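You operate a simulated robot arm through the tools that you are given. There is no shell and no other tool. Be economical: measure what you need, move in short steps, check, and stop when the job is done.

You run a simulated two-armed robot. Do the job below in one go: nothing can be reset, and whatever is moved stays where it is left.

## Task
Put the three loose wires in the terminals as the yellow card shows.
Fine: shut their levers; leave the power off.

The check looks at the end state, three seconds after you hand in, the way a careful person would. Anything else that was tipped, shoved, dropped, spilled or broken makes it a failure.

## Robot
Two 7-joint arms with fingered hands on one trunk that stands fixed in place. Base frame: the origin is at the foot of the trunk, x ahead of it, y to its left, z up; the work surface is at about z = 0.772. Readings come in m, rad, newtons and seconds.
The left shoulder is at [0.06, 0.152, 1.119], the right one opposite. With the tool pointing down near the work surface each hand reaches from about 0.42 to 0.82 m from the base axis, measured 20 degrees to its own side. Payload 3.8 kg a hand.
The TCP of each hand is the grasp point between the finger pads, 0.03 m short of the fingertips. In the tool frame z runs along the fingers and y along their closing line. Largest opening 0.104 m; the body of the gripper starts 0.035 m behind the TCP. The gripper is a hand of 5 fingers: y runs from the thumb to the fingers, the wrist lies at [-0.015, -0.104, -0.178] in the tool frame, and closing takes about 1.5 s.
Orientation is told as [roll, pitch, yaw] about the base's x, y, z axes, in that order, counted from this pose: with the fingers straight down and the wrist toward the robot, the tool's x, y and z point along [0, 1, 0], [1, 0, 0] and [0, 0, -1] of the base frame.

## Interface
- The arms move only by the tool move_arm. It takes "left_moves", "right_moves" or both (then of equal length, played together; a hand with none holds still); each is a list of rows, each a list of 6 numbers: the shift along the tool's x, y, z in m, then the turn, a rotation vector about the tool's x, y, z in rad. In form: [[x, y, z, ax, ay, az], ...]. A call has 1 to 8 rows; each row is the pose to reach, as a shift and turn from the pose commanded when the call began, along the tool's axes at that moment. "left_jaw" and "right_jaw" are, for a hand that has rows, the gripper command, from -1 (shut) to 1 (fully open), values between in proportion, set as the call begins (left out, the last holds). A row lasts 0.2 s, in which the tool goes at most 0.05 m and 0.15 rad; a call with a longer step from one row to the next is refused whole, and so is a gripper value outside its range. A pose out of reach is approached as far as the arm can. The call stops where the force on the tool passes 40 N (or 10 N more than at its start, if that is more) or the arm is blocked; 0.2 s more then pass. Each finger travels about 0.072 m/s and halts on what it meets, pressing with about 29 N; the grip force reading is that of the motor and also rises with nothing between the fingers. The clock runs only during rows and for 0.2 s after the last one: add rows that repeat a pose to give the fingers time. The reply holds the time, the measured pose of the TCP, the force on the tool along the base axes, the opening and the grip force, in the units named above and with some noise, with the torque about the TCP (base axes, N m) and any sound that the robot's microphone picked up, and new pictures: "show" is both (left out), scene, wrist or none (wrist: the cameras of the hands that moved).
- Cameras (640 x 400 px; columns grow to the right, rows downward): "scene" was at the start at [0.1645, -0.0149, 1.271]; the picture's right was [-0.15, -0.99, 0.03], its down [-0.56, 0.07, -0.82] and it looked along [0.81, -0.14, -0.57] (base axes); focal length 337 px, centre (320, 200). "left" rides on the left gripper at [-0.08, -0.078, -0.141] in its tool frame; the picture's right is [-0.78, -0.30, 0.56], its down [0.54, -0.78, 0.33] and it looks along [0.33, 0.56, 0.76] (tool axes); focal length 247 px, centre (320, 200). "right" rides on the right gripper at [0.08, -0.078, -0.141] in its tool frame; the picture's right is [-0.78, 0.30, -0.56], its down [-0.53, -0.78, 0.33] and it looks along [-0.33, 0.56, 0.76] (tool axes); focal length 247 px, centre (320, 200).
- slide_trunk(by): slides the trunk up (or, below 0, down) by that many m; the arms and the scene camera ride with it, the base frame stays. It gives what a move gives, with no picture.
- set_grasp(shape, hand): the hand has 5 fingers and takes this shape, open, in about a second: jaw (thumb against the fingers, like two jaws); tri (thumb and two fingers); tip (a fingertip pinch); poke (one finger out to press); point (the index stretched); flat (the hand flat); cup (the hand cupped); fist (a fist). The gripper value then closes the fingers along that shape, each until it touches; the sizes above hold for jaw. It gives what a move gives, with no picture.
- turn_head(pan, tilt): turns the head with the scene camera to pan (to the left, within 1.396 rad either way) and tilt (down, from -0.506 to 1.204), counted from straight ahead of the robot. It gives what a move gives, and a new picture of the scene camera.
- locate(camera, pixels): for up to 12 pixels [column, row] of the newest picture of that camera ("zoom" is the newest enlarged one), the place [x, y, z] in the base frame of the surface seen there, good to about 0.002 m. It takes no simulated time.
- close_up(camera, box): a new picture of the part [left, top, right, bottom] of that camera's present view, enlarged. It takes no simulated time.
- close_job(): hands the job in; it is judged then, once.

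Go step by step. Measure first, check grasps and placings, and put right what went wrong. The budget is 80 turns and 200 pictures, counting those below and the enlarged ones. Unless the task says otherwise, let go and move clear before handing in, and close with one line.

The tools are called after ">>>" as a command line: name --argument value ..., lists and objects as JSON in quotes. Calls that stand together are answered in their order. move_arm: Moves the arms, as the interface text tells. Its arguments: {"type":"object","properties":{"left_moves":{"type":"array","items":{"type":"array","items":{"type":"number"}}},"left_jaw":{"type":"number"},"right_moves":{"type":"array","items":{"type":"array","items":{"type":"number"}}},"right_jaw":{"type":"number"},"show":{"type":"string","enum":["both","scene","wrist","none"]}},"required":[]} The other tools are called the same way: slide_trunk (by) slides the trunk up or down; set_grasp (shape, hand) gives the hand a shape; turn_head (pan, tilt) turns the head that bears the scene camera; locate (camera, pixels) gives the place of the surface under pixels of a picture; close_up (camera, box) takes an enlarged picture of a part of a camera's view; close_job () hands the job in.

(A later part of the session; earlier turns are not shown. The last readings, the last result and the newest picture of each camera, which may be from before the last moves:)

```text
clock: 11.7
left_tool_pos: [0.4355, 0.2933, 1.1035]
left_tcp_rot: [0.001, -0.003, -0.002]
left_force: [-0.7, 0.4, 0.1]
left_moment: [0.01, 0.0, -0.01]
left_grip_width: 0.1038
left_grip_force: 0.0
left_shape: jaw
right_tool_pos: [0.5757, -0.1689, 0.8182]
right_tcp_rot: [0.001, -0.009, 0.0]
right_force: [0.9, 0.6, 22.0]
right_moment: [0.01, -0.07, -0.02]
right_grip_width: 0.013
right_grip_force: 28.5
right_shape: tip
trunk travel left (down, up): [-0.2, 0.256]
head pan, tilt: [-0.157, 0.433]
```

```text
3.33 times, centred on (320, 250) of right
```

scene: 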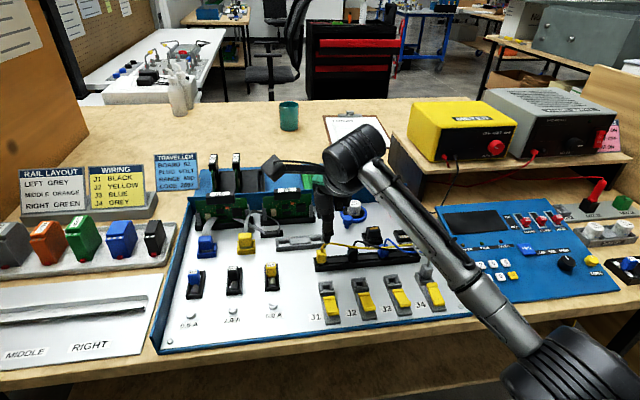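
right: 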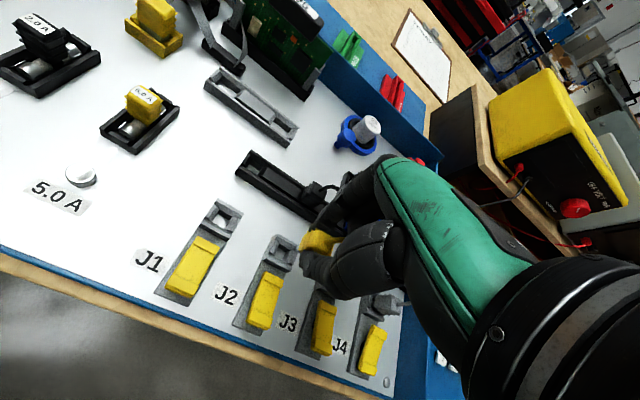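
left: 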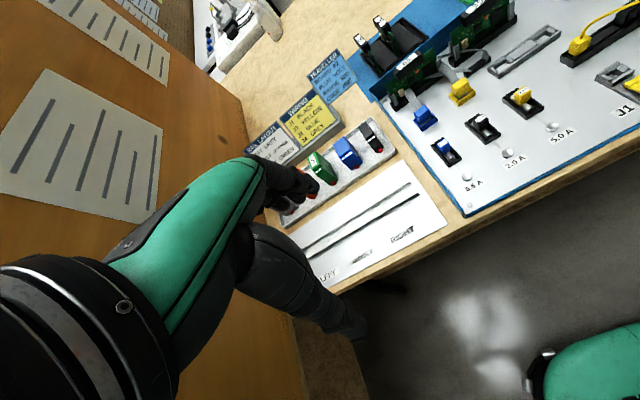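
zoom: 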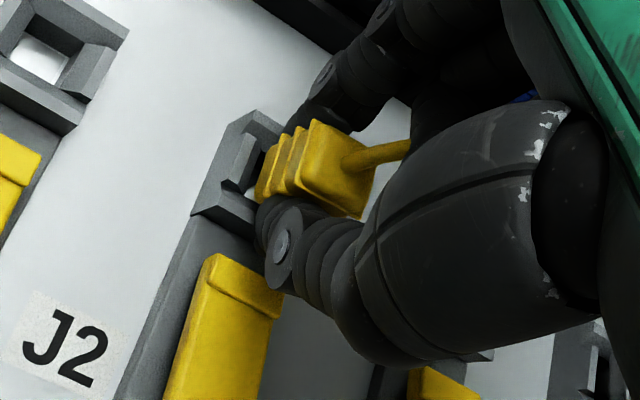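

It bottomed out with 22 N, so yellow is seated in J2. I'll back off the press, open slightly, and rise straight up.

>>> move_arm --right_moves '[[0, 0, -0.004, 0, 0, 0], [0, 0, -0.004, 0, 0, 0], [0, 0, -0.004, 0, 0, 0]]' --right_jaw -0.3 --show "none"

>>> move_arm --right_moves '[[0, 0, -0.02, 0, 0, 0], [0, 0, -0.06, 0, 0, 0], [0, 0, -0.1, 0, 0, 0], [-0.05, 0, -0.1, 0, 0, 0], [-0.1, 0, -0.1, 0, 0, 0], [-0.15, 0, -0.1, 0, 0, 0]]' --show "scene"

>>> close_up --camera "scene" --box '[310, 225, 450, 315]'

```text
clock: 12.5
left_tool_pos: [0.4396, 0.2918, 1.1017]
left_tcp_rot: [0.0, 0.0, 0.0]
left_force: [-0.2, 0.0, -0.5]
left_moment: [0.01, 0.0, 0.02]
left_grip_width: 0.104
left_grip_force: 0.1
left_shape: jaw
right_tool_pos: [0.5759, -0.1691, 0.8167]
right_tcp_rot: [0.0, 0.002, -0.001]
right_force: [4.3, -0.4, 2.8]
right_moment: [0.0, -0.06, 0.0]
right_grip_width: 0.0339
right_grip_force: 0.0
right_shape: tip
trunk travel left (down, up): [-0.2, 0.256]
head pan, tilt: [-0.157, 0.433]
```

```text
clock: 13.9
left_tool_pos: [0.4394, 0.2918, 1.1024]
left_tcp_rot: [0.002, 0.002, 0.0]
left_force: [-0.7, 0.5, -0.3]
left_moment: [0.03, -0.01, 0.03]
left_grip_width: 0.1036
left_grip_force: 0.1
left_shape: jaw
right_tool_pos: [0.5767, -0.3205, 0.918]
right_tcp_rot: [-0.001, 0.0, 0.0]
right_force: [-0.1, 0.0, -0.7]
right_moment: [0.04, 0.02, 0.01]
right_grip_width: 0.0363
right_grip_force: 0.1
right_shape: tip
trunk travel left (down, up): [-0.2, 0.256]
head pan, tilt: [-0.157, 0.433]
```

scene: 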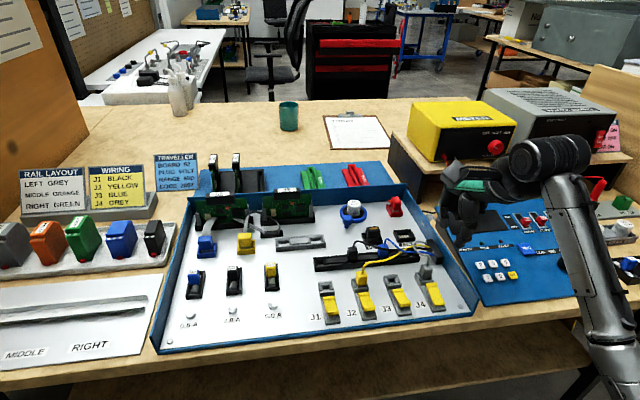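

```text
4.44 times, centred on (380, 270) of scene
```

zoom: 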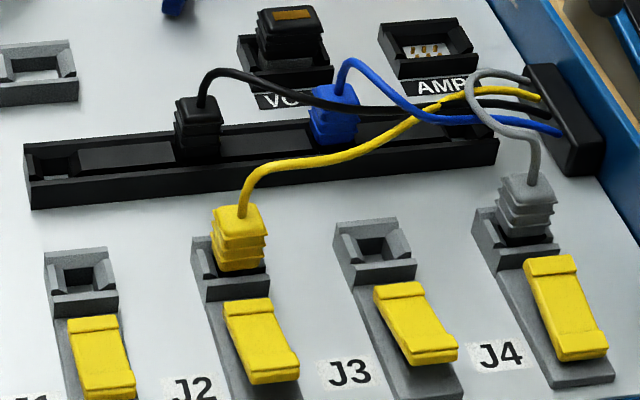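

Yellow sits upright in J2 at zoom (238,235). I'll check its height against grey's and trace where the wires now run before picking black.

>>> locate --camera "zoom" --pixels '[[232, 214], [520, 187], [246, 190], [270, 167], [335, 156], [390, 133], [205, 75], [250, 77], [310, 100], [345, 65], [195, 104], [330, 95]]'

```text
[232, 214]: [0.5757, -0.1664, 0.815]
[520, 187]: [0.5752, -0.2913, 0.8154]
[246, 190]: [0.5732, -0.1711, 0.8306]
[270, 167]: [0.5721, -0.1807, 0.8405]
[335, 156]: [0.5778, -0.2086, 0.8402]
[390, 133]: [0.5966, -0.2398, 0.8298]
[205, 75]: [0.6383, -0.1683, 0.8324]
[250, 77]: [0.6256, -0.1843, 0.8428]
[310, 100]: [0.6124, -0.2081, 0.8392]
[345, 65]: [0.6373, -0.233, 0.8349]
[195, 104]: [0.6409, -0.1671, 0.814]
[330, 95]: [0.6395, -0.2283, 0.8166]
```

Yellow's top is at z 0.815, level with grey, so it's fully seated. Next I'll bring the hand over the black plug at (0.6395, −0.1665) and descend.

>>> move_arm --right_moves '[[0.04, 0.016, 0, 0, 0, 0], [0.08, 0.032, 0, 0, 0, 0], [0.12, 0.048, 0, 0, 0, 0], [0.154, 0.063, 0, 0, 0, 0], [0.154, 0.063, 0.035, 0, 0, 0], [0.154, 0.063, 0.06, 0, 0, 0]]' --right_jaw 0.0 --show "none"

>>> close_up --camera "right" --box '[220, 150, 460, 350]'

>>> close_up --camera "scene" --box '[310, 210, 430, 300]'

```text
clock: 15.3
left_tool_pos: [0.4392, 0.2929, 1.1021]
left_tcp_rot: [0.0, -0.001, 0.0]
left_force: [0.5, 0.3, 0.4]
left_moment: [-0.06, -0.02, -0.03]
left_grip_width: 0.1038
left_grip_force: 0.1
left_shape: jaw
right_tool_pos: [0.64, -0.1648, 0.8576]
right_tcp_rot: [-0.001, 0.002, 0.0]
right_force: [0.0, 0.5, -0.2]
right_moment: [0.01, 0.03, -0.02]
right_grip_width: 0.0514
right_grip_force: 0.1
right_shape: tip
trunk travel left (down, up): [-0.2, 0.256]
head pan, tilt: [-0.157, 0.433]
```

```text
2.00 times, centred on (340, 250) of right
```

zoom: 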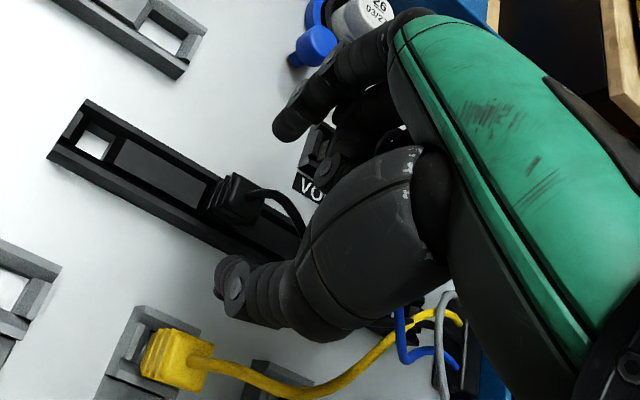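

```text
4.44 times, centred on (370, 255) of scene
```

zoom: 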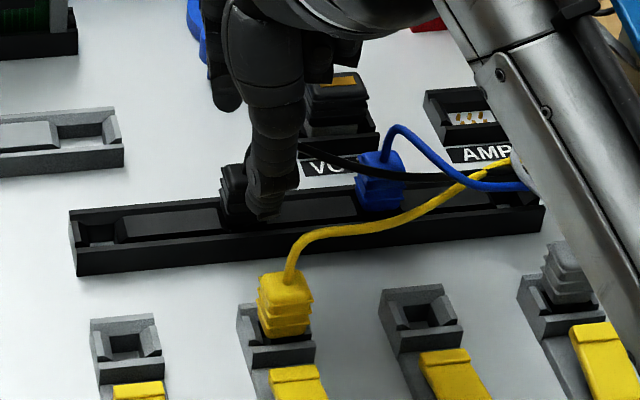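

Fingers straddle black with the wire clear. The folded fingers near zoom (345,75) are close to the VOLT plug (335,90), so I'll measure that gap before going down.

>>> locate --camera "zoom" --pixels '[[320, 78], [350, 55], [345, 70], [340, 80], [330, 100], [345, 84], [310, 85], [225, 95], [370, 85]]'

```text
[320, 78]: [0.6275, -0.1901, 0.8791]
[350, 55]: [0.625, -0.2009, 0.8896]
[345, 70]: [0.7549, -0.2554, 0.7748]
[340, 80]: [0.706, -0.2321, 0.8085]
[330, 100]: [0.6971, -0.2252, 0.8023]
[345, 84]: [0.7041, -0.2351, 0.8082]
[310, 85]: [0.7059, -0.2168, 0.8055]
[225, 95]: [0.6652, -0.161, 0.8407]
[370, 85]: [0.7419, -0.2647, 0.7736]
```

The folded fingers stay about 2 cm above the TCP, and VOLT's top is only 0.809 at y −0.225, so it's clear. I'll descend and grip black.

>>> move_arm --right_moves '[[-0.001, -0.0005, 0.018, 0, 0, 0], [-0.0015, -0.0005, 0.0365, 0, 0, 0]]' --show "none"

>>> move_arm --right_moves '[[0, 0, 0, 0, 0, 0], [0, 0, 0, 0, 0, 0], [0, 0, 0, 0, 0, 0], [0, 0, 0, 0, 0, 0]]' --right_jaw -1 --show "none"

>>> close_up --camera "right" --box '[220, 150, 460, 350]'

```text
clock: 15.9
left_tool_pos: [0.4395, 0.2919, 1.1019]
left_tcp_rot: [0.001, 0.001, -0.002]
left_force: [0.9, 0.0, 0.0]
left_moment: [0.03, 0.0, -0.04]
left_grip_width: 0.1038
left_grip_force: 0.0
left_shape: jaw
right_tool_pos: [0.6389, -0.1669, 0.8213]
right_tcp_rot: [0.001, -0.001, -0.001]
right_force: [0.8, 0.1, -0.1]
right_moment: [0.01, -0.04, -0.01]
right_grip_width: 0.0517
right_grip_force: 0.1
right_shape: tip
trunk travel left (down, up): [-0.2, 0.256]
head pan, tilt: [-0.157, 0.433]
```

```text
clock: 16.9
left_tool_pos: [0.4383, 0.2921, 1.1021]
left_tcp_rot: [0.001, 0.0, 0.001]
left_force: [0.4, 0.5, -0.3]
left_moment: [-0.01, -0.02, 0.02]
left_grip_width: 0.1038
left_grip_force: 0.0
left_shape: jaw
right_tool_pos: [0.6377, -0.1676, 0.8219]
right_tcp_rot: [-0.001, 0.0, 0.0]
right_force: [1.3, -0.7, -0.3]
right_moment: [0.0, -0.08, 0.02]
right_grip_width: 0.0119
right_grip_force: 29.4
right_shape: tip
trunk travel left (down, up): [-0.2, 0.256]
head pan, tilt: [-0.157, 0.433]
```

```text
2.00 times, centred on (340, 250) of right
```

zoom: 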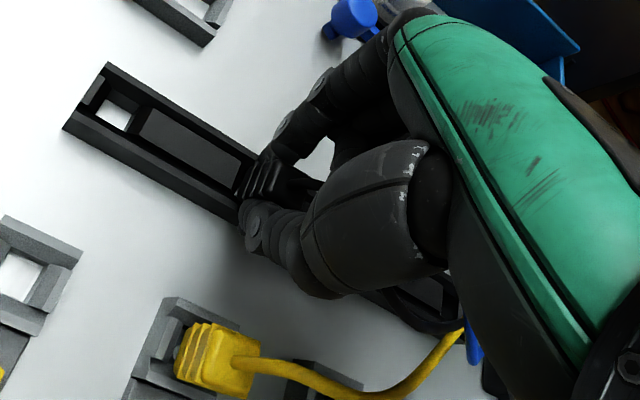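

Black is gripped (0.0119 m, 29 N). I'll lift it, carry it over J1 and stop with the pin just above the port.

>>> move_arm --right_moves '[[0, 0, -0.02, 0, 0, 0], [0, 0, -0.05, 0, 0, 0], [0, 0, -0.08, 0, 0, 0], [0.02, -0.02, -0.08, 0, 0, 0], [0.042, -0.042, -0.08, 0, 0, 0], [0.0625, -0.063, -0.08, 0, 0, 0], [0.0625, -0.063, -0.045, 0, 0, 0], [0.0625, -0.063, -0.02, 0, 0, 0]]' --show "none"

>>> close_up --camera "right" --box '[220, 150, 460, 350]'

>>> close_up --camera "scene" --box '[290, 220, 430, 320]'

```text
clock: 18.7
left_tool_pos: [0.4388, 0.2927, 1.1036]
left_tcp_rot: [0.001, -0.001, 0.0]
left_force: [0.2, 0.7, -0.9]
left_moment: [0.0, -0.01, 0.04]
left_grip_width: 0.104
left_grip_force: 0.1
left_shape: jaw
right_tool_pos: [0.5758, -0.1028, 0.841]
right_tcp_rot: [0.001, -0.002, -0.003]
right_force: [0.1, -0.4, 0.3]
right_moment: [-0.01, -0.05, -0.02]
right_grip_width: 0.0122
right_grip_force: 29.3
right_shape: tip
trunk travel left (down, up): [-0.2, 0.256]
head pan, tilt: [-0.157, 0.433]
```

```text
2.00 times, centred on (340, 250) of right
```

zoom: 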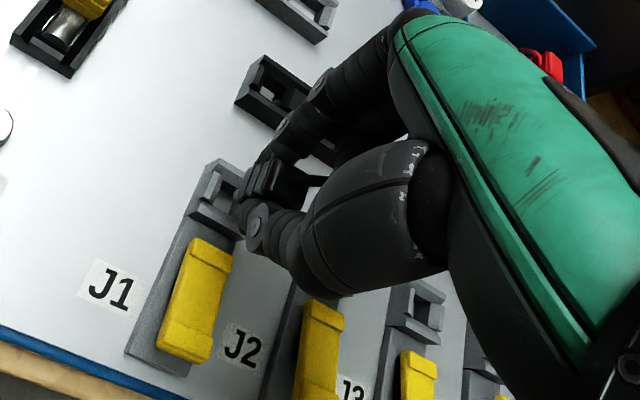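

```text
4.00 times, centred on (360, 270) of scene
```

zoom: 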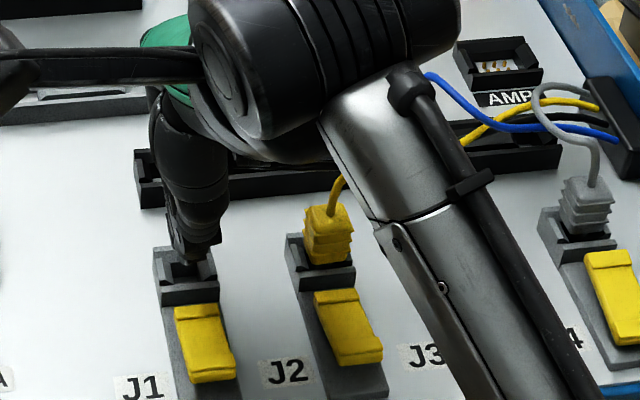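

Black is right over J1. I'll lower it to the seat and press lightly.

>>> move_arm --right_moves '[[-0.0012, 0, 0.006, 0, 0, 0], [-0.0012, 0, 0.012, 0, 0, 0], [-0.0012, 0, 0.018, 0, 0, 0], [-0.0012, 0, 0.022, 0, 0, 0], [-0.0012, 0, 0.026, 0, 0, 0]]' --show "none"

>>> close_up --camera "right" --box '[220, 150, 460, 350]'

```text
clock: 19.9
left_tool_pos: [0.4368, 0.2937, 1.1032]
left_tcp_rot: [0.001, -0.002, 0.0]
left_force: [0.0, 0.0, -0.8]
left_moment: [-0.02, -0.01, 0.01]
left_grip_width: 0.1037
left_grip_force: 0.1
left_shape: jaw
right_tool_pos: [0.5757, -0.1052, 0.8199]
right_tcp_rot: [0.0, -0.008, -0.003]
right_force: [1.2, 0.5, 13.9]
right_moment: [0.04, -0.08, 0.01]
right_grip_width: 0.0129
right_grip_force: 29.0
right_shape: tip
trunk travel left (down, up): [-0.2, 0.256]
head pan, tilt: [-0.157, 0.433]
```

```text
2.00 times, centred on (340, 250) of right
```

zoom: 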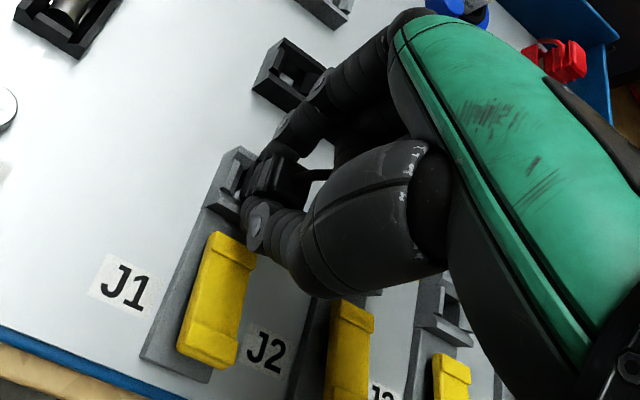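

It bottomed out at z 0.820 with 14 N. I'll release, rise straight up and move aside to look.

>>> move_arm --right_moves '[[0, 0, -0.002, 0, 0, 0], [0, 0, -0.003, 0, 0, 0], [0, 0, -0.003, 0, 0, 0]]' --right_jaw -0.3 --show "none"

>>> move_arm --right_moves '[[0, 0, -0.02, 0, 0, 0], [0, 0, -0.06, 0, 0, 0], [0, 0, -0.1, 0, 0, 0], [-0.05, 0, -0.1, 0, 0, 0], [-0.1, 0, -0.1, 0, 0, 0], [-0.15, 0, -0.1, 0, 0, 0], [-0.2, 0, -0.1, 0, 0, 0]]' --show "none"

>>> close_up --camera "scene" --box '[310, 225, 450, 315]'

>>> locate --camera "zoom" --pixels '[[85, 225], [232, 214], [520, 187], [330, 95], [335, 130]]'

```text
clock: 20.7
left_tool_pos: [0.4383, 0.2922, 1.1021]
left_tcp_rot: [-0.001, 0.0, 0.0]
left_force: [0.0, 0.1, 0.3]
left_moment: [-0.02, -0.01, 0.01]
left_grip_width: 0.1038
left_grip_force: 0.2
left_shape: jaw
right_tool_pos: [0.5747, -0.104, 0.8188]
right_tcp_rot: [-0.001, 0.002, -0.001]
right_force: [4.6, 0.7, 2.9]
right_moment: [0.03, -0.09, -0.04]
right_grip_width: 0.0344
right_grip_force: 0.0
right_shape: tip
trunk travel left (down, up): [-0.2, 0.256]
head pan, tilt: [-0.157, 0.433]
```

```text
clock: 22.3
left_tool_pos: [0.4384, 0.2913, 1.1025]
left_tcp_rot: [0.002, 0.0, 0.0]
left_force: [-0.7, -0.2, -0.7]
left_moment: [0.02, 0.02, 0.03]
left_grip_width: 0.1039
left_grip_force: 0.0
left_shape: jaw
right_tool_pos: [0.5751, -0.3061, 0.9206]
right_tcp_rot: [0.002, 0.0, -0.001]
right_force: [0.2, -1.2, -0.9]
right_moment: [0.05, -0.02, -0.02]
right_grip_width: 0.0363
right_grip_force: 0.0
right_shape: tip
trunk travel left (down, up): [-0.2, 0.256]
head pan, tilt: [-0.157, 0.433]
```

```text
4.44 times, centred on (380, 270) of scene
```

zoom: 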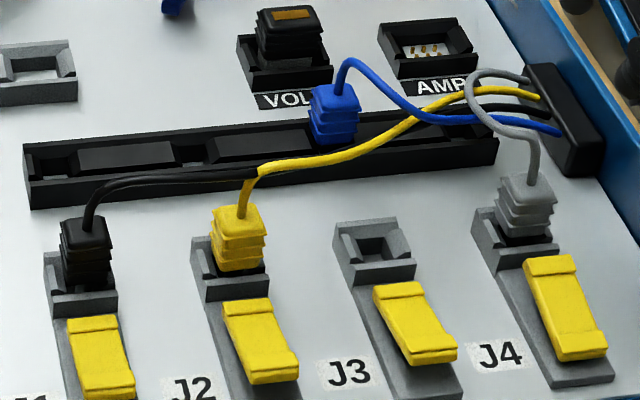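

```text
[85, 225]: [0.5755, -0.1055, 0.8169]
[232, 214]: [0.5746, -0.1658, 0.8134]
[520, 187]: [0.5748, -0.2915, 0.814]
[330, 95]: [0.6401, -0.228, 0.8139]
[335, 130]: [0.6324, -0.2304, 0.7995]
```

Black is upright in J1 with its top at 0.817, and yellow still reads 0.814. Blue's own wire dips toward the thumb side at (0.616, −0.239), so I'll approach with a narrower opening and the fingers offset about 4 mm left.

>>> move_arm --right_moves '[[0.026, 0.021, 0, 0, 0, 0], [0.053, 0.042, 0, 0, 0, 0], [0.079, 0.0635, 0, 0, 0, 0], [0.079, 0.0635, 0.03, 0, 0, 0], [0.079, 0.0635, 0.055, 0, 0, 0]]' --right_jaw -0.4 --show "none"

>>> close_up --camera "right" --box '[220, 150, 460, 350]'

>>> close_up --camera "scene" --box '[330, 210, 450, 300]'

```text
clock: 23.5
left_tool_pos: [0.44, 0.2919, 1.1014]
left_tcp_rot: [-0.001, -0.001, 0.0]
left_force: [0.0, -0.3, -0.2]
left_moment: [0.04, 0.03, 0.0]
left_grip_width: 0.1041
left_grip_force: 0.0
left_shape: jaw
right_tool_pos: [0.6405, -0.2227, 0.8649]
right_tcp_rot: [0.0, 0.0, 0.001]
right_force: [0.0, 1.0, 0.0]
right_moment: [0.03, -0.02, -0.02]
right_grip_width: 0.0318
right_grip_force: 0.1
right_shape: tip
trunk travel left (down, up): [-0.2, 0.256]
head pan, tilt: [-0.157, 0.433]
```

```text
2.00 times, centred on (340, 250) of right
```

zoom: 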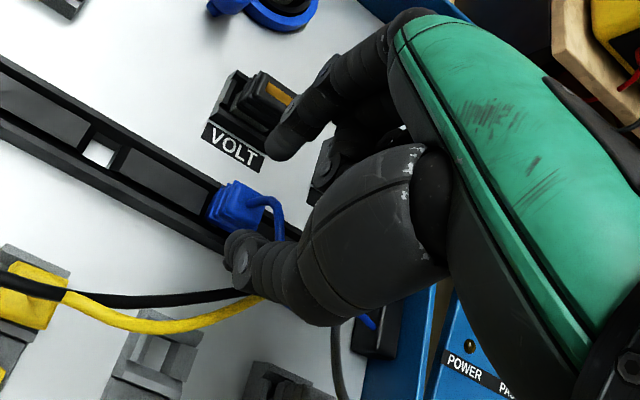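

```text
4.44 times, centred on (390, 255) of scene
```

zoom: 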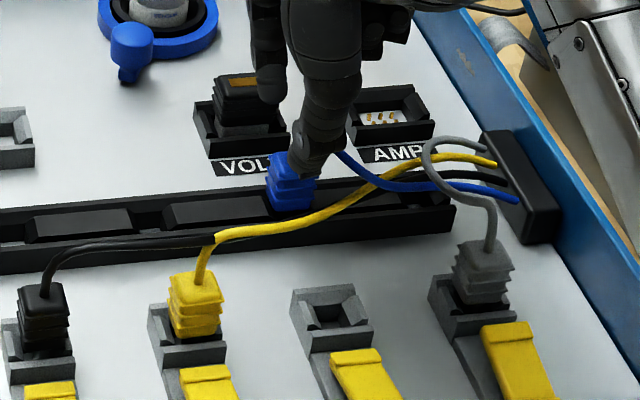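

The thumb clears the blue wire, which shows at zoom (345,160). I'll check the index finger's gap to the VOLT socket before lowering.

>>> locate --camera "zoom" --pixels '[[245, 165], [245, 145], [222, 120], [268, 95], [335, 150], [350, 165], [365, 175], [330, 210], [380, 187]]'

```text
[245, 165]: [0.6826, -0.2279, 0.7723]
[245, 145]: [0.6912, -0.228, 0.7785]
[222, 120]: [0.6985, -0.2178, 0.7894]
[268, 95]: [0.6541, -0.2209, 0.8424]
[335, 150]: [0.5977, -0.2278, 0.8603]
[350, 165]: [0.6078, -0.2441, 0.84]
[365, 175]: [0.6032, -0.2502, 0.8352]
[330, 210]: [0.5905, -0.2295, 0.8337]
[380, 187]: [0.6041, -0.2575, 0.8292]
```

The VOLT socket front is at x 0.691, leaving over 1 cm. I'll descend and grip blue.

>>> move_arm --right_moves '[[-0.0035, -0.0015, 0.02, 0, 0, 0], [-0.004, -0.0015, 0.0435, 0, 0, 0]]' --show "none"

>>> close_up --camera "scene" --box '[350, 230, 420, 280]'

>>> move_arm --right_moves '[[0, 0, 0, 0, 0, 0], [0, 0, 0, 0, 0, 0], [0, 0, 0, 0, 0, 0], [0, 0, 0, 0, 0, 0]]' --right_jaw -1 --show "none"

>>> close_up --camera "right" --box '[240, 190, 400, 310]'

>>> close_up --camera "scene" --box '[350, 230, 420, 280]'

```text
clock: 24.1
left_tool_pos: [0.4386, 0.2935, 1.1022]
left_tcp_rot: [-0.001, 0.001, 0.0]
left_force: [-0.4, 0.4, 0.1]
left_moment: [0.0, 0.04, 0.0]
left_grip_width: 0.1039
left_grip_force: 0.0
left_shape: jaw
right_tool_pos: [0.637, -0.228, 0.8191]
right_tcp_rot: [0.001, 0.001, -0.003]
right_force: [-0.2, 0.5, 0.4]
right_moment: [-0.01, 0.04, 0.01]
right_grip_width: 0.0317
right_grip_force: 0.1
right_shape: tip
trunk travel left (down, up): [-0.2, 0.256]
head pan, tilt: [-0.157, 0.433]
```

```text
8.00 times, centred on (385, 255) of scene
```

zoom: 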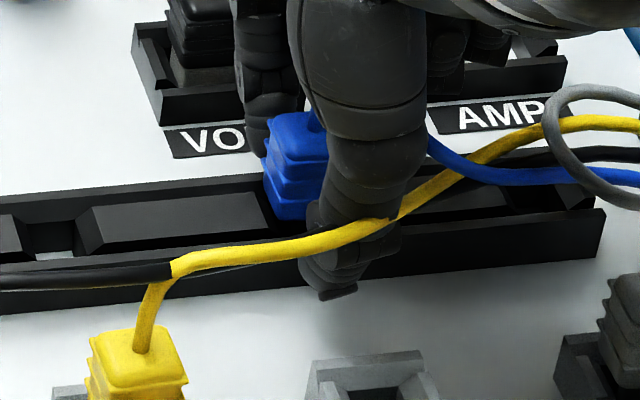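

```text
clock: 25.1
left_tool_pos: [0.4384, 0.2922, 1.1024]
left_tcp_rot: [0.0, 0.001, 0.0]
left_force: [-0.1, 0.5, 0.4]
left_moment: [0.03, -0.02, 0.02]
left_grip_width: 0.1037
left_grip_force: 0.1
left_shape: jaw
right_tool_pos: [0.6371, -0.2273, 0.8228]
right_tcp_rot: [-0.001, -0.002, -0.001]
right_force: [1.8, 0.3, -0.8]
right_moment: [0.03, -0.1, 0.02]
right_grip_width: 0.0123
right_grip_force: 28.9
right_shape: tip
trunk travel left (down, up): [-0.2, 0.256]
head pan, tilt: [-0.157, 0.433]
```

```text
3.33 times, centred on (320, 250) of right
```

zoom: 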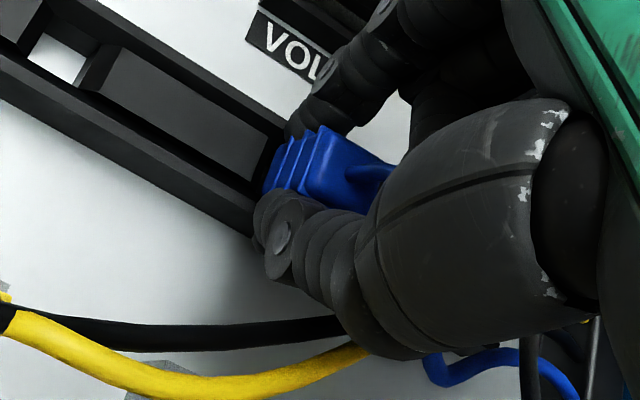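

```text
8.00 times, centred on (385, 255) of scene
```

zoom: 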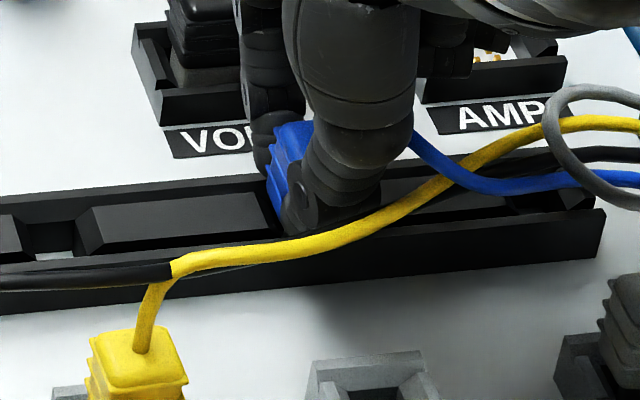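

Blue is gripped (0.0123 m, 29 N), with no other wire caught. The yellow and black wires pass just behind J3 at about (0.591, −0.231, 0.834), so I'll lift over them, come down in front of J3, then slide back so the wires get nudged away rather than pressed down.

>>> move_arm --right_moves '[[0, 0, -0.02, 0, 0, 0], [0, 0, -0.05, 0, 0, 0], [0, 0, -0.085, 0, 0, 0], [-0.001, -0.04, -0.085, 0, 0, 0], [-0.0015, -0.08, -0.085, 0, 0, 0], [-0.0015, -0.095, -0.085, 0, 0, 0], [-0.0015, -0.095, -0.05, 0, 0, 0]]' --show "none"

>>> close_up --camera "right" --box '[220, 150, 460, 350]'

>>> close_up --camera "scene" --box '[320, 210, 460, 310]'

```text
clock: 26.7
left_tool_pos: [0.4385, 0.2926, 1.1012]
left_tcp_rot: [0.001, -0.002, -0.001]
left_force: [0.1, 0.4, 0.4]
left_moment: [-0.01, 0.01, -0.02]
left_grip_width: 0.104
left_grip_force: 0.0
left_shape: jaw
right_tool_pos: [0.542, -0.2314, 0.8719]
right_tcp_rot: [-0.001, 0.0, -0.002]
right_force: [0.5, 0.7, 0.4]
right_moment: [0.0, -0.01, 0.0]
right_grip_width: 0.0121
right_grip_force: 28.8
right_shape: tip
trunk travel left (down, up): [-0.2, 0.256]
head pan, tilt: [-0.157, 0.433]
```

```text
2.00 times, centred on (340, 250) of right
```

zoom: 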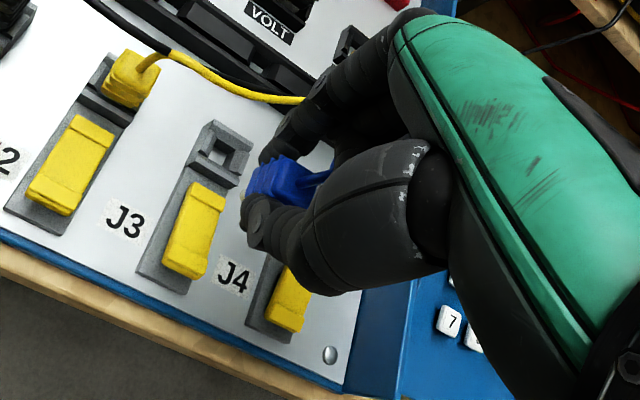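

```text
4.00 times, centred on (390, 260) of scene
```

zoom: 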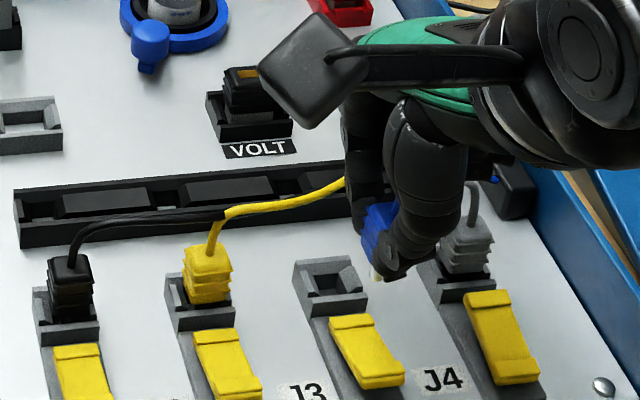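

The pin shows at zoom (378,277). I'll locate it for the offset and trace the yellow wire near the index finger.

>>> locate --camera "zoom" --pixels '[[378, 276], [374, 274], [370, 235], [340, 184], [300, 200], [367, 250], [352, 170]]'

>>> move_arm --right_moves '[[0.001, 0.001, 0.016, 0, 0, 0], [0.001, 0.002, 0.031, 0, 0, 0]]' --show "none"

>>> close_up --camera "right" --box '[220, 150, 460, 350]'

>>> close_up --camera "scene" --box '[350, 230, 450, 310]'

```text
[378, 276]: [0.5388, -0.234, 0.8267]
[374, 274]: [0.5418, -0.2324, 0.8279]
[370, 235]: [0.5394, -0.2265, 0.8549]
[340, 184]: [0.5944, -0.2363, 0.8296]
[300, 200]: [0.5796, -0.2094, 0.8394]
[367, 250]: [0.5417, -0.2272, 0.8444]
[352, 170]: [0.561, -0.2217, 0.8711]
```

```text
clock: 27.3
left_tool_pos: [0.4392, 0.2914, 1.1015]
left_tcp_rot: [-0.001, 0.001, 0.0]
left_force: [0.1, 0.5, -0.1]
left_moment: [0.01, -0.02, 0.01]
left_grip_width: 0.1035
left_grip_force: 0.1
left_shape: jaw
right_tool_pos: [0.5442, -0.2286, 0.8389]
right_tcp_rot: [0.0, 0.0, 0.0]
right_force: [-0.6, 0.3, -0.4]
right_moment: [0.02, 0.02, 0.01]
right_grip_width: 0.0122
right_grip_force: 29.0
right_shape: tip
trunk travel left (down, up): [-0.2, 0.256]
head pan, tilt: [-0.157, 0.433]
```

```text
2.00 times, centred on (340, 250) of right
```

zoom: 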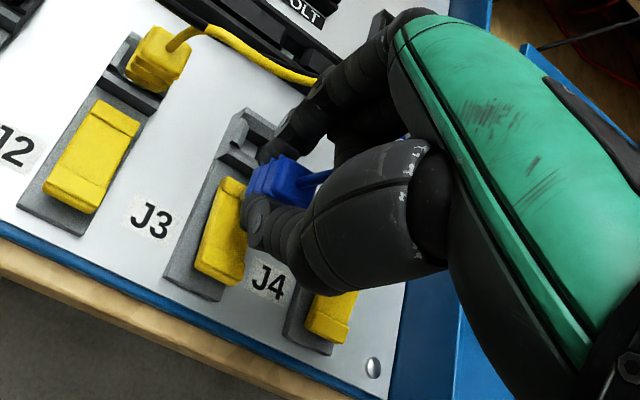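

```text
5.00 times, centred on (400, 270) of scene
```

zoom: 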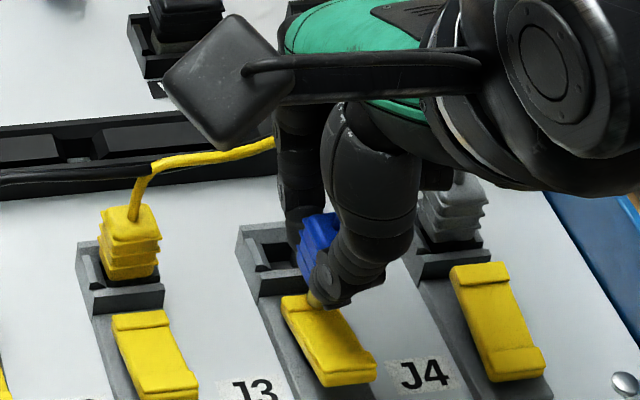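

The pin sits about 3 mm right of the TCP and just over the lever, so I'll aim TCP y at −0.2295. I'll slide back 31 mm in small steps, nudging the yellow wire behind.

>>> move_arm --right_moves '[[-0.0005, 0.01, -0.001, 0, 0, 0], [-0.001, 0.02, -0.001, 0, 0, 0], [-0.001, 0.031, -0.001, 0, 0, 0]]' --show "none"

>>> close_up --camera "right" --box '[220, 150, 460, 350]'

>>> close_up --camera "scene" --box '[350, 230, 450, 310]'

```text
clock: 28.1
left_tool_pos: [0.4391, 0.2925, 1.1024]
left_tcp_rot: [0.0, 0.001, 0.0]
left_force: [-0.1, 1.0, 0.7]
left_moment: [0.0, -0.03, 0.01]
left_grip_width: 0.1038
left_grip_force: 0.0
left_shape: jaw
right_tool_pos: [0.5752, -0.2297, 0.8408]
right_tcp_rot: [-0.001, -0.001, 0.0]
right_force: [0.2, -0.3, -0.2]
right_moment: [-0.02, 0.04, 0.01]
right_grip_width: 0.0123
right_grip_force: 29.0
right_shape: tip
trunk travel left (down, up): [-0.2, 0.256]
head pan, tilt: [-0.157, 0.433]
```

```text
2.00 times, centred on (340, 250) of right
```

zoom: 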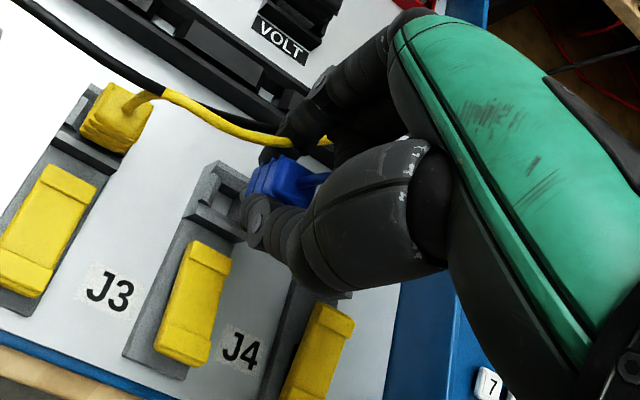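

```text
5.00 times, centred on (400, 270) of scene
```

zoom: 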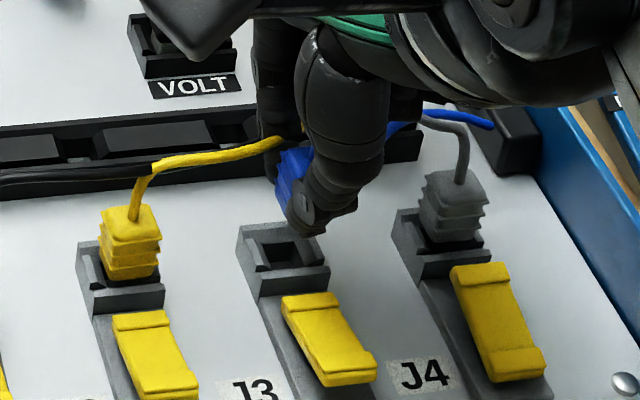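

The hand met no resistance from the wires, and blue is over J3's port at zoom (285,255). I'll lower it in and press lightly.

>>> move_arm --right_moves '[[0, 0, 0.006, 0, 0, 0], [0, 0, 0.012, 0, 0, 0], [0, 0, 0.018, 0, 0, 0], [0, 0, 0.022, 0, 0, 0], [0, 0, 0.0255, 0, 0, 0]]' --show "none"

>>> close_up --camera "right" --box '[220, 150, 460, 350]'

>>> close_up --camera "scene" --box '[350, 230, 450, 310]'

```text
clock: 29.3
left_tool_pos: [0.4375, 0.2933, 1.103]
left_tcp_rot: [0.0, -0.001, -0.001]
left_force: [-0.4, 0.3, -0.2]
left_moment: [0.02, -0.01, 0.0]
left_grip_width: 0.1039
left_grip_force: 0.1
left_shape: jaw
right_tool_pos: [0.574, -0.2295, 0.8196]
right_tcp_rot: [0.0, -0.01, 0.001]
right_force: [0.3, 1.9, 17.1]
right_moment: [0.04, -0.08, 0.05]
right_grip_width: 0.0134
right_grip_force: 29.6
right_shape: tip
trunk travel left (down, up): [-0.2, 0.256]
head pan, tilt: [-0.157, 0.433]
```

```text
2.00 times, centred on (340, 250) of right
```

zoom: 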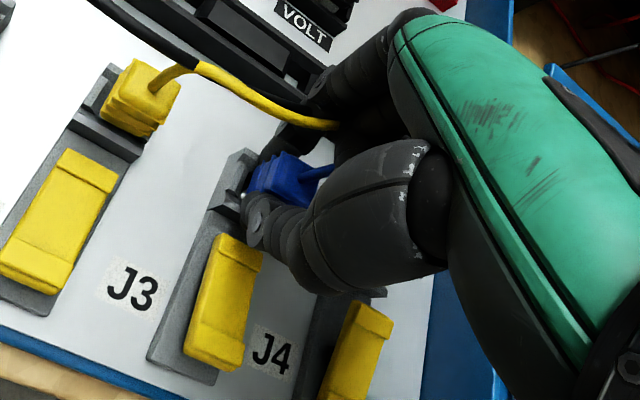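

```text
5.00 times, centred on (400, 270) of scene
```

zoom: 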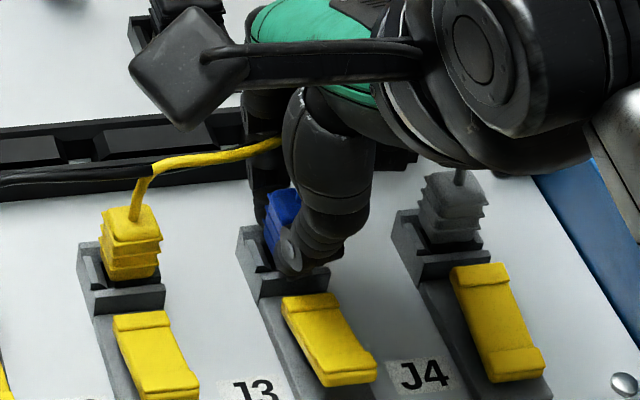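

It bottomed out at z 0.820 with 17 N. I'll release, rise, move aside and check all three.

>>> move_arm --right_moves '[[0, 0, -0.002, 0, 0, 0], [0, 0, -0.003, 0, 0, 0], [0, 0, -0.003, 0, 0, 0]]' --right_jaw -0.4 --show "none"

>>> move_arm --right_moves '[[0, 0, -0.02, 0, 0, 0], [0, 0, -0.06, 0, 0, 0], [0, 0, -0.1, 0, 0, 0], [-0.05, 0, -0.11, 0, 0, 0], [-0.095, 0, -0.12, 0, 0, 0]]' --show "scene"

>>> close_up --camera "scene" --box '[310, 235, 450, 325]'

>>> locate --camera "zoom" --pixels '[[85, 180], [232, 170], [375, 155], [520, 143], [100, 345], [262, 325], [418, 305], [575, 300]]'

```text
clock: 30.1
left_tool_pos: [0.4388, 0.2921, 1.1016]
left_tcp_rot: [0.001, 0.001, 0.001]
left_force: [0.1, 0.1, 0.2]
left_moment: [0.01, 0.0, -0.01]
left_grip_width: 0.1037
left_grip_force: 0.0
left_shape: jaw
right_tool_pos: [0.5754, -0.2296, 0.8171]
right_tcp_rot: [-0.001, 0.001, -0.002]
right_force: [3.2, -0.2, 4.5]
right_moment: [0.03, -0.06, -0.02]
right_grip_width: 0.0298
right_grip_force: 0.0
right_shape: tip
trunk travel left (down, up): [-0.2, 0.256]
head pan, tilt: [-0.157, 0.433]
```

```text
refused: row 4 steps farther than a row can; nothing moved
```

```text
4.44 times, centred on (380, 280) of scene
```

zoom: 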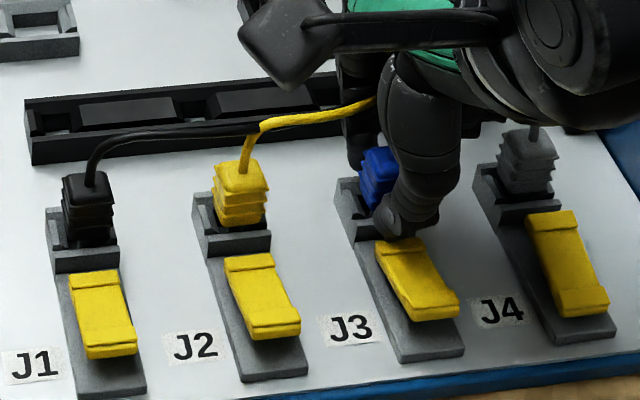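

```text
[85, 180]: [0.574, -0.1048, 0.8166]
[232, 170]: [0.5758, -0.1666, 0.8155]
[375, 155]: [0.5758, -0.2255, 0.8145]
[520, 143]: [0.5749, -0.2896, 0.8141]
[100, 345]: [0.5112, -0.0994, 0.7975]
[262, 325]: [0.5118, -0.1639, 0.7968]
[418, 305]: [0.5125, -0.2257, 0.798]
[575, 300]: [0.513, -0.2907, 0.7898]
```

The move aside was refused for step size, but J1 black, J2 yellow and J3 blue all show tops at z 0.8145–0.8166. I'll rise again, close the fingertips in the air and move over J3's lever near end at (0.508, −0.231).

>>> move_arm --right_moves '[[0, 0, -0.02, 0, 0, 0], [0, 0, -0.06, 0, 0, 0], [0, 0, -0.09, 0, 0, 0], [0, -0.035, -0.09, 0, 0, 0], [-0.002, -0.068, -0.09, 0, 0, 0]]' --show "none"

>>> move_arm --right_moves '[[0, 0, 0, 0, 0, 0], [0, 0, 0, 0, 0, 0], [0, 0, 0.02, 0, 0, 0], [0, 0, 0.04, 0, 0, 0], [0, 0, 0.06, 0, 0, 0]]' --right_jaw -1 --show "wrist"

>>> close_up --camera "right" --box '[220, 150, 460, 350]'

>>> close_up --camera "scene" --box '[310, 235, 450, 325]'

```text
clock: 31.3
left_tool_pos: [0.4369, 0.2922, 1.1022]
left_tcp_rot: [0.0, -0.001, 0.001]
left_force: [0.2, -0.1, 0.5]
left_moment: [0.02, 0.02, 0.02]
left_grip_width: 0.1038
left_grip_force: 0.1
left_shape: jaw
right_tool_pos: [0.505, -0.2327, 0.9079]
right_tcp_rot: [-0.001, 0.0, 0.001]
right_force: [-0.7, -0.7, -1.2]
right_moment: [0.02, -0.01, -0.02]
right_grip_width: 0.0311
right_grip_force: 0.1
right_shape: tip
trunk travel left (down, up): [-0.2, 0.256]
head pan, tilt: [-0.157, 0.433]
```

```text
clock: 32.5
left_tool_pos: [0.4394, 0.2921, 1.1022]
left_tcp_rot: [0.001, 0.0, 0.0]
left_force: [-0.2, -0.9, 0.4]
left_moment: [0.02, -0.02, 0.03]
left_grip_width: 0.1039
left_grip_force: 0.0
left_shape: jaw
right_tool_pos: [0.5081, -0.2344, 0.8463]
right_tcp_rot: [0.001, 0.001, -0.002]
right_force: [0.0, 0.4, 0.1]
right_moment: [0.0, -0.05, 0.02]
right_grip_width: 0.0
right_grip_force: 29.5
right_shape: tip
trunk travel left (down, up): [-0.2, 0.256]
head pan, tilt: [-0.157, 0.433]
```

right: 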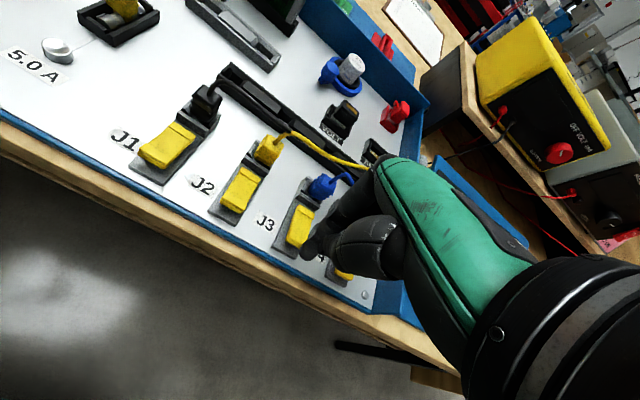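

```text
2.00 times, centred on (340, 250) of right
```

zoom: 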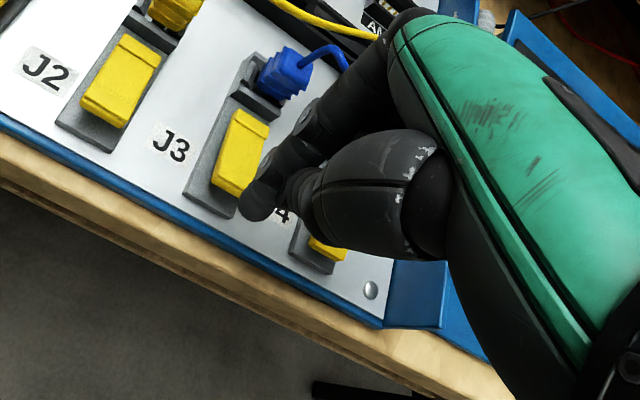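

```text
4.44 times, centred on (380, 280) of scene
```

zoom: 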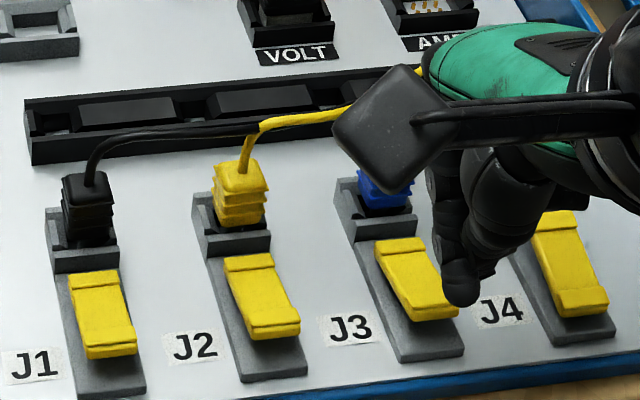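

The closed fingertip is at zoom (460,297). I'll locate it against the lever end at (430,305) and the front lip.

>>> locate --camera "zoom" --pixels '[[460, 297], [447, 290], [475, 290], [460, 270], [430, 307], [405, 312], [452, 305], [430, 375], [440, 355]]'

```text
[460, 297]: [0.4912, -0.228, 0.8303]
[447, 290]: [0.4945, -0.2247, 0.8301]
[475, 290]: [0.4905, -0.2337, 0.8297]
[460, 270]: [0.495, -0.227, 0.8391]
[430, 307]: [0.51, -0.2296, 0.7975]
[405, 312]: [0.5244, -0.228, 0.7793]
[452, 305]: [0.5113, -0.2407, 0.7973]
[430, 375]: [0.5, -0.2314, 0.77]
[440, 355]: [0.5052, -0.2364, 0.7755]
```

The fingertip is centred near (0.500, −0.230, 0.825) and J3's lever end is at (0.510, −0.231, 0.7975). I'll shift 8 mm ahead and press down gradually.

>>> move_arm --right_moves '[[0, 0.008, 0, 0, 0, 0], [0, 0.008, 0.015, 0, 0, 0], [0, 0.008, 0.021, 0, 0, 0], [0, 0.008, 0.025, 0, 0, 0], [0, 0.008, 0.029, 0, 0, 0], [0, 0.008, 0.032, 0, 0, 0]]' --show "none"

>>> close_up --camera "right" --box '[220, 150, 460, 350]'

>>> close_up --camera "scene" --box '[310, 235, 450, 325]'

```text
clock: 33.9
left_tool_pos: [0.4373, 0.293, 1.1032]
left_tcp_rot: [0.001, -0.003, 0.001]
left_force: [0.3, 0.8, 0.5]
left_moment: [0.03, 0.02, 0.0]
left_grip_width: 0.104
left_grip_force: 0.0
left_shape: jaw
right_tool_pos: [0.5144, -0.2325, 0.8176]
right_tcp_rot: [0.001, -0.007, -0.002]
right_force: [-2.4, -0.4, 11.4]
right_moment: [-0.08, 0.03, -0.01]
right_grip_width: 0.0
right_grip_force: 28.8
right_shape: tip
trunk travel left (down, up): [-0.2, 0.256]
head pan, tilt: [-0.157, 0.433]
```

```text
2.00 times, centred on (340, 250) of right
```

zoom: 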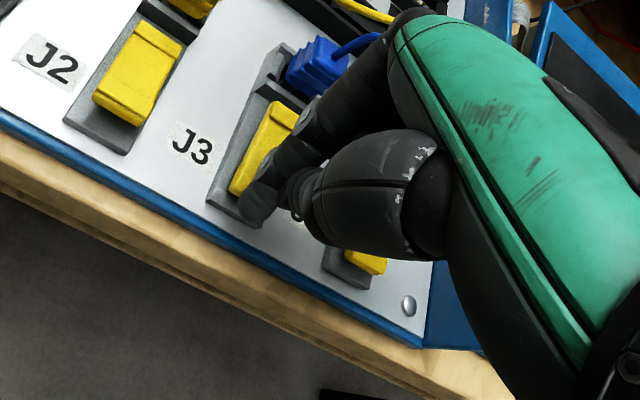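

```text
4.44 times, centred on (380, 280) of scene
```

zoom: 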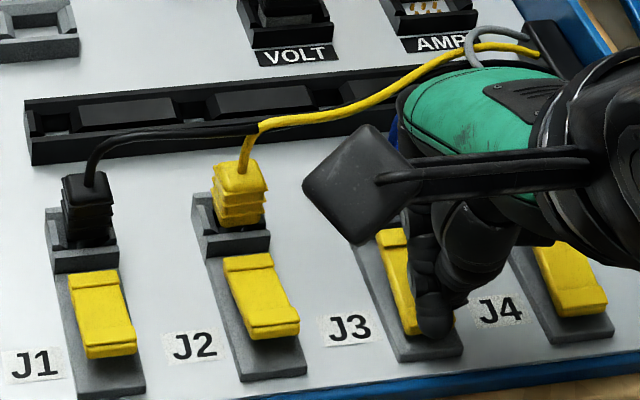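

It's in contact at 11 N with the lever partly pressed. I'll press a few more millimetres, well under the stop limit.

>>> move_arm --right_moves '[[0, 0, 0.003, 0, 0, 0], [0, 0, 0.006, 0, 0, 0], [0, 0, 0.008, 0, 0, 0]]' --show "none"

>>> move_arm --right_moves '[[0, 0, -0.02, 0, 0, 0], [0, 0, -0.05, 0, 0, 0], [0, -0.04, -0.08, 0, 0, 0]]' --show "none"

>>> close_up --camera "scene" --box '[310, 235, 450, 325]'

>>> locate --camera "zoom" --pixels '[[95, 280], [110, 345], [245, 265], [270, 325], [395, 250], [428, 305], [550, 222], [585, 300]]'

```text
clock: 34.7
left_tool_pos: [0.4369, 0.2929, 1.1026]
left_tcp_rot: [0.0, -0.003, 0.002]
left_force: [-0.3, 0.0, -0.1]
left_moment: [0.02, 0.04, 0.0]
left_grip_width: 0.1038
left_grip_force: 0.0
left_shape: jaw
right_tool_pos: [0.5155, -0.233, 0.8185]
right_tcp_rot: [0.0, -0.021, 0.002]
right_force: [-13.0, 1.8, 26.6]
right_moment: [-0.06, 0.3, -0.07]
right_grip_width: 0.0
right_grip_force: 29.1
right_shape: tip
trunk travel left (down, up): [-0.2, 0.256]
head pan, tilt: [-0.157, 0.433]
stopped in row 3 (right hand): the force on the tool passed its limit at 42 N (the readings are from after the stop); the commanded pose is now the measured one
```

```text
clock: 35.5
left_tool_pos: [0.4371, 0.2928, 1.1033]
left_tcp_rot: [-0.001, -0.002, 0.0]
left_force: [-1.0, -0.8, 0.0]
left_moment: [0.0, -0.03, -0.01]
left_grip_width: 0.1039
left_grip_force: 0.2
left_shape: jaw
right_tool_pos: [0.4746, -0.2341, 0.8928]
right_tcp_rot: [0.003, -0.008, 0.0]
right_force: [-0.3, 0.7, 0.5]
right_moment: [-0.02, 0.04, -0.03]
right_grip_width: 0.0
right_grip_force: 29.3
right_shape: tip
trunk travel left (down, up): [-0.2, 0.256]
head pan, tilt: [-0.157, 0.433]
```

```text
4.44 times, centred on (380, 280) of scene
```

zoom: 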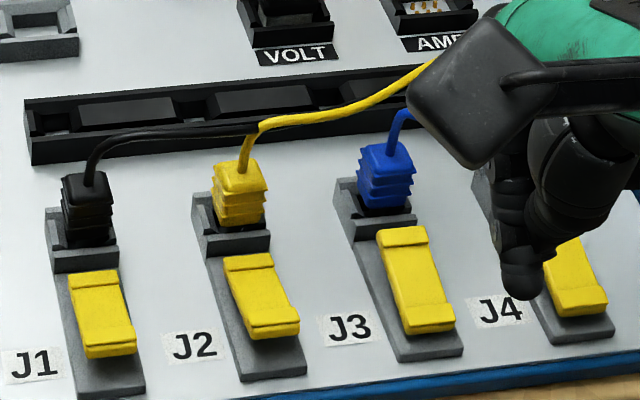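

```text
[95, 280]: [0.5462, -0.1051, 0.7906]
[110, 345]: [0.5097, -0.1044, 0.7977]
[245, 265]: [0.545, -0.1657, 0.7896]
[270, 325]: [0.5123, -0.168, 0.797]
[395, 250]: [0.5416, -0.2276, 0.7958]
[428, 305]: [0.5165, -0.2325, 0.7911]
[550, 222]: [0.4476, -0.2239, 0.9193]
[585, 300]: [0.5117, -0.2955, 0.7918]
```

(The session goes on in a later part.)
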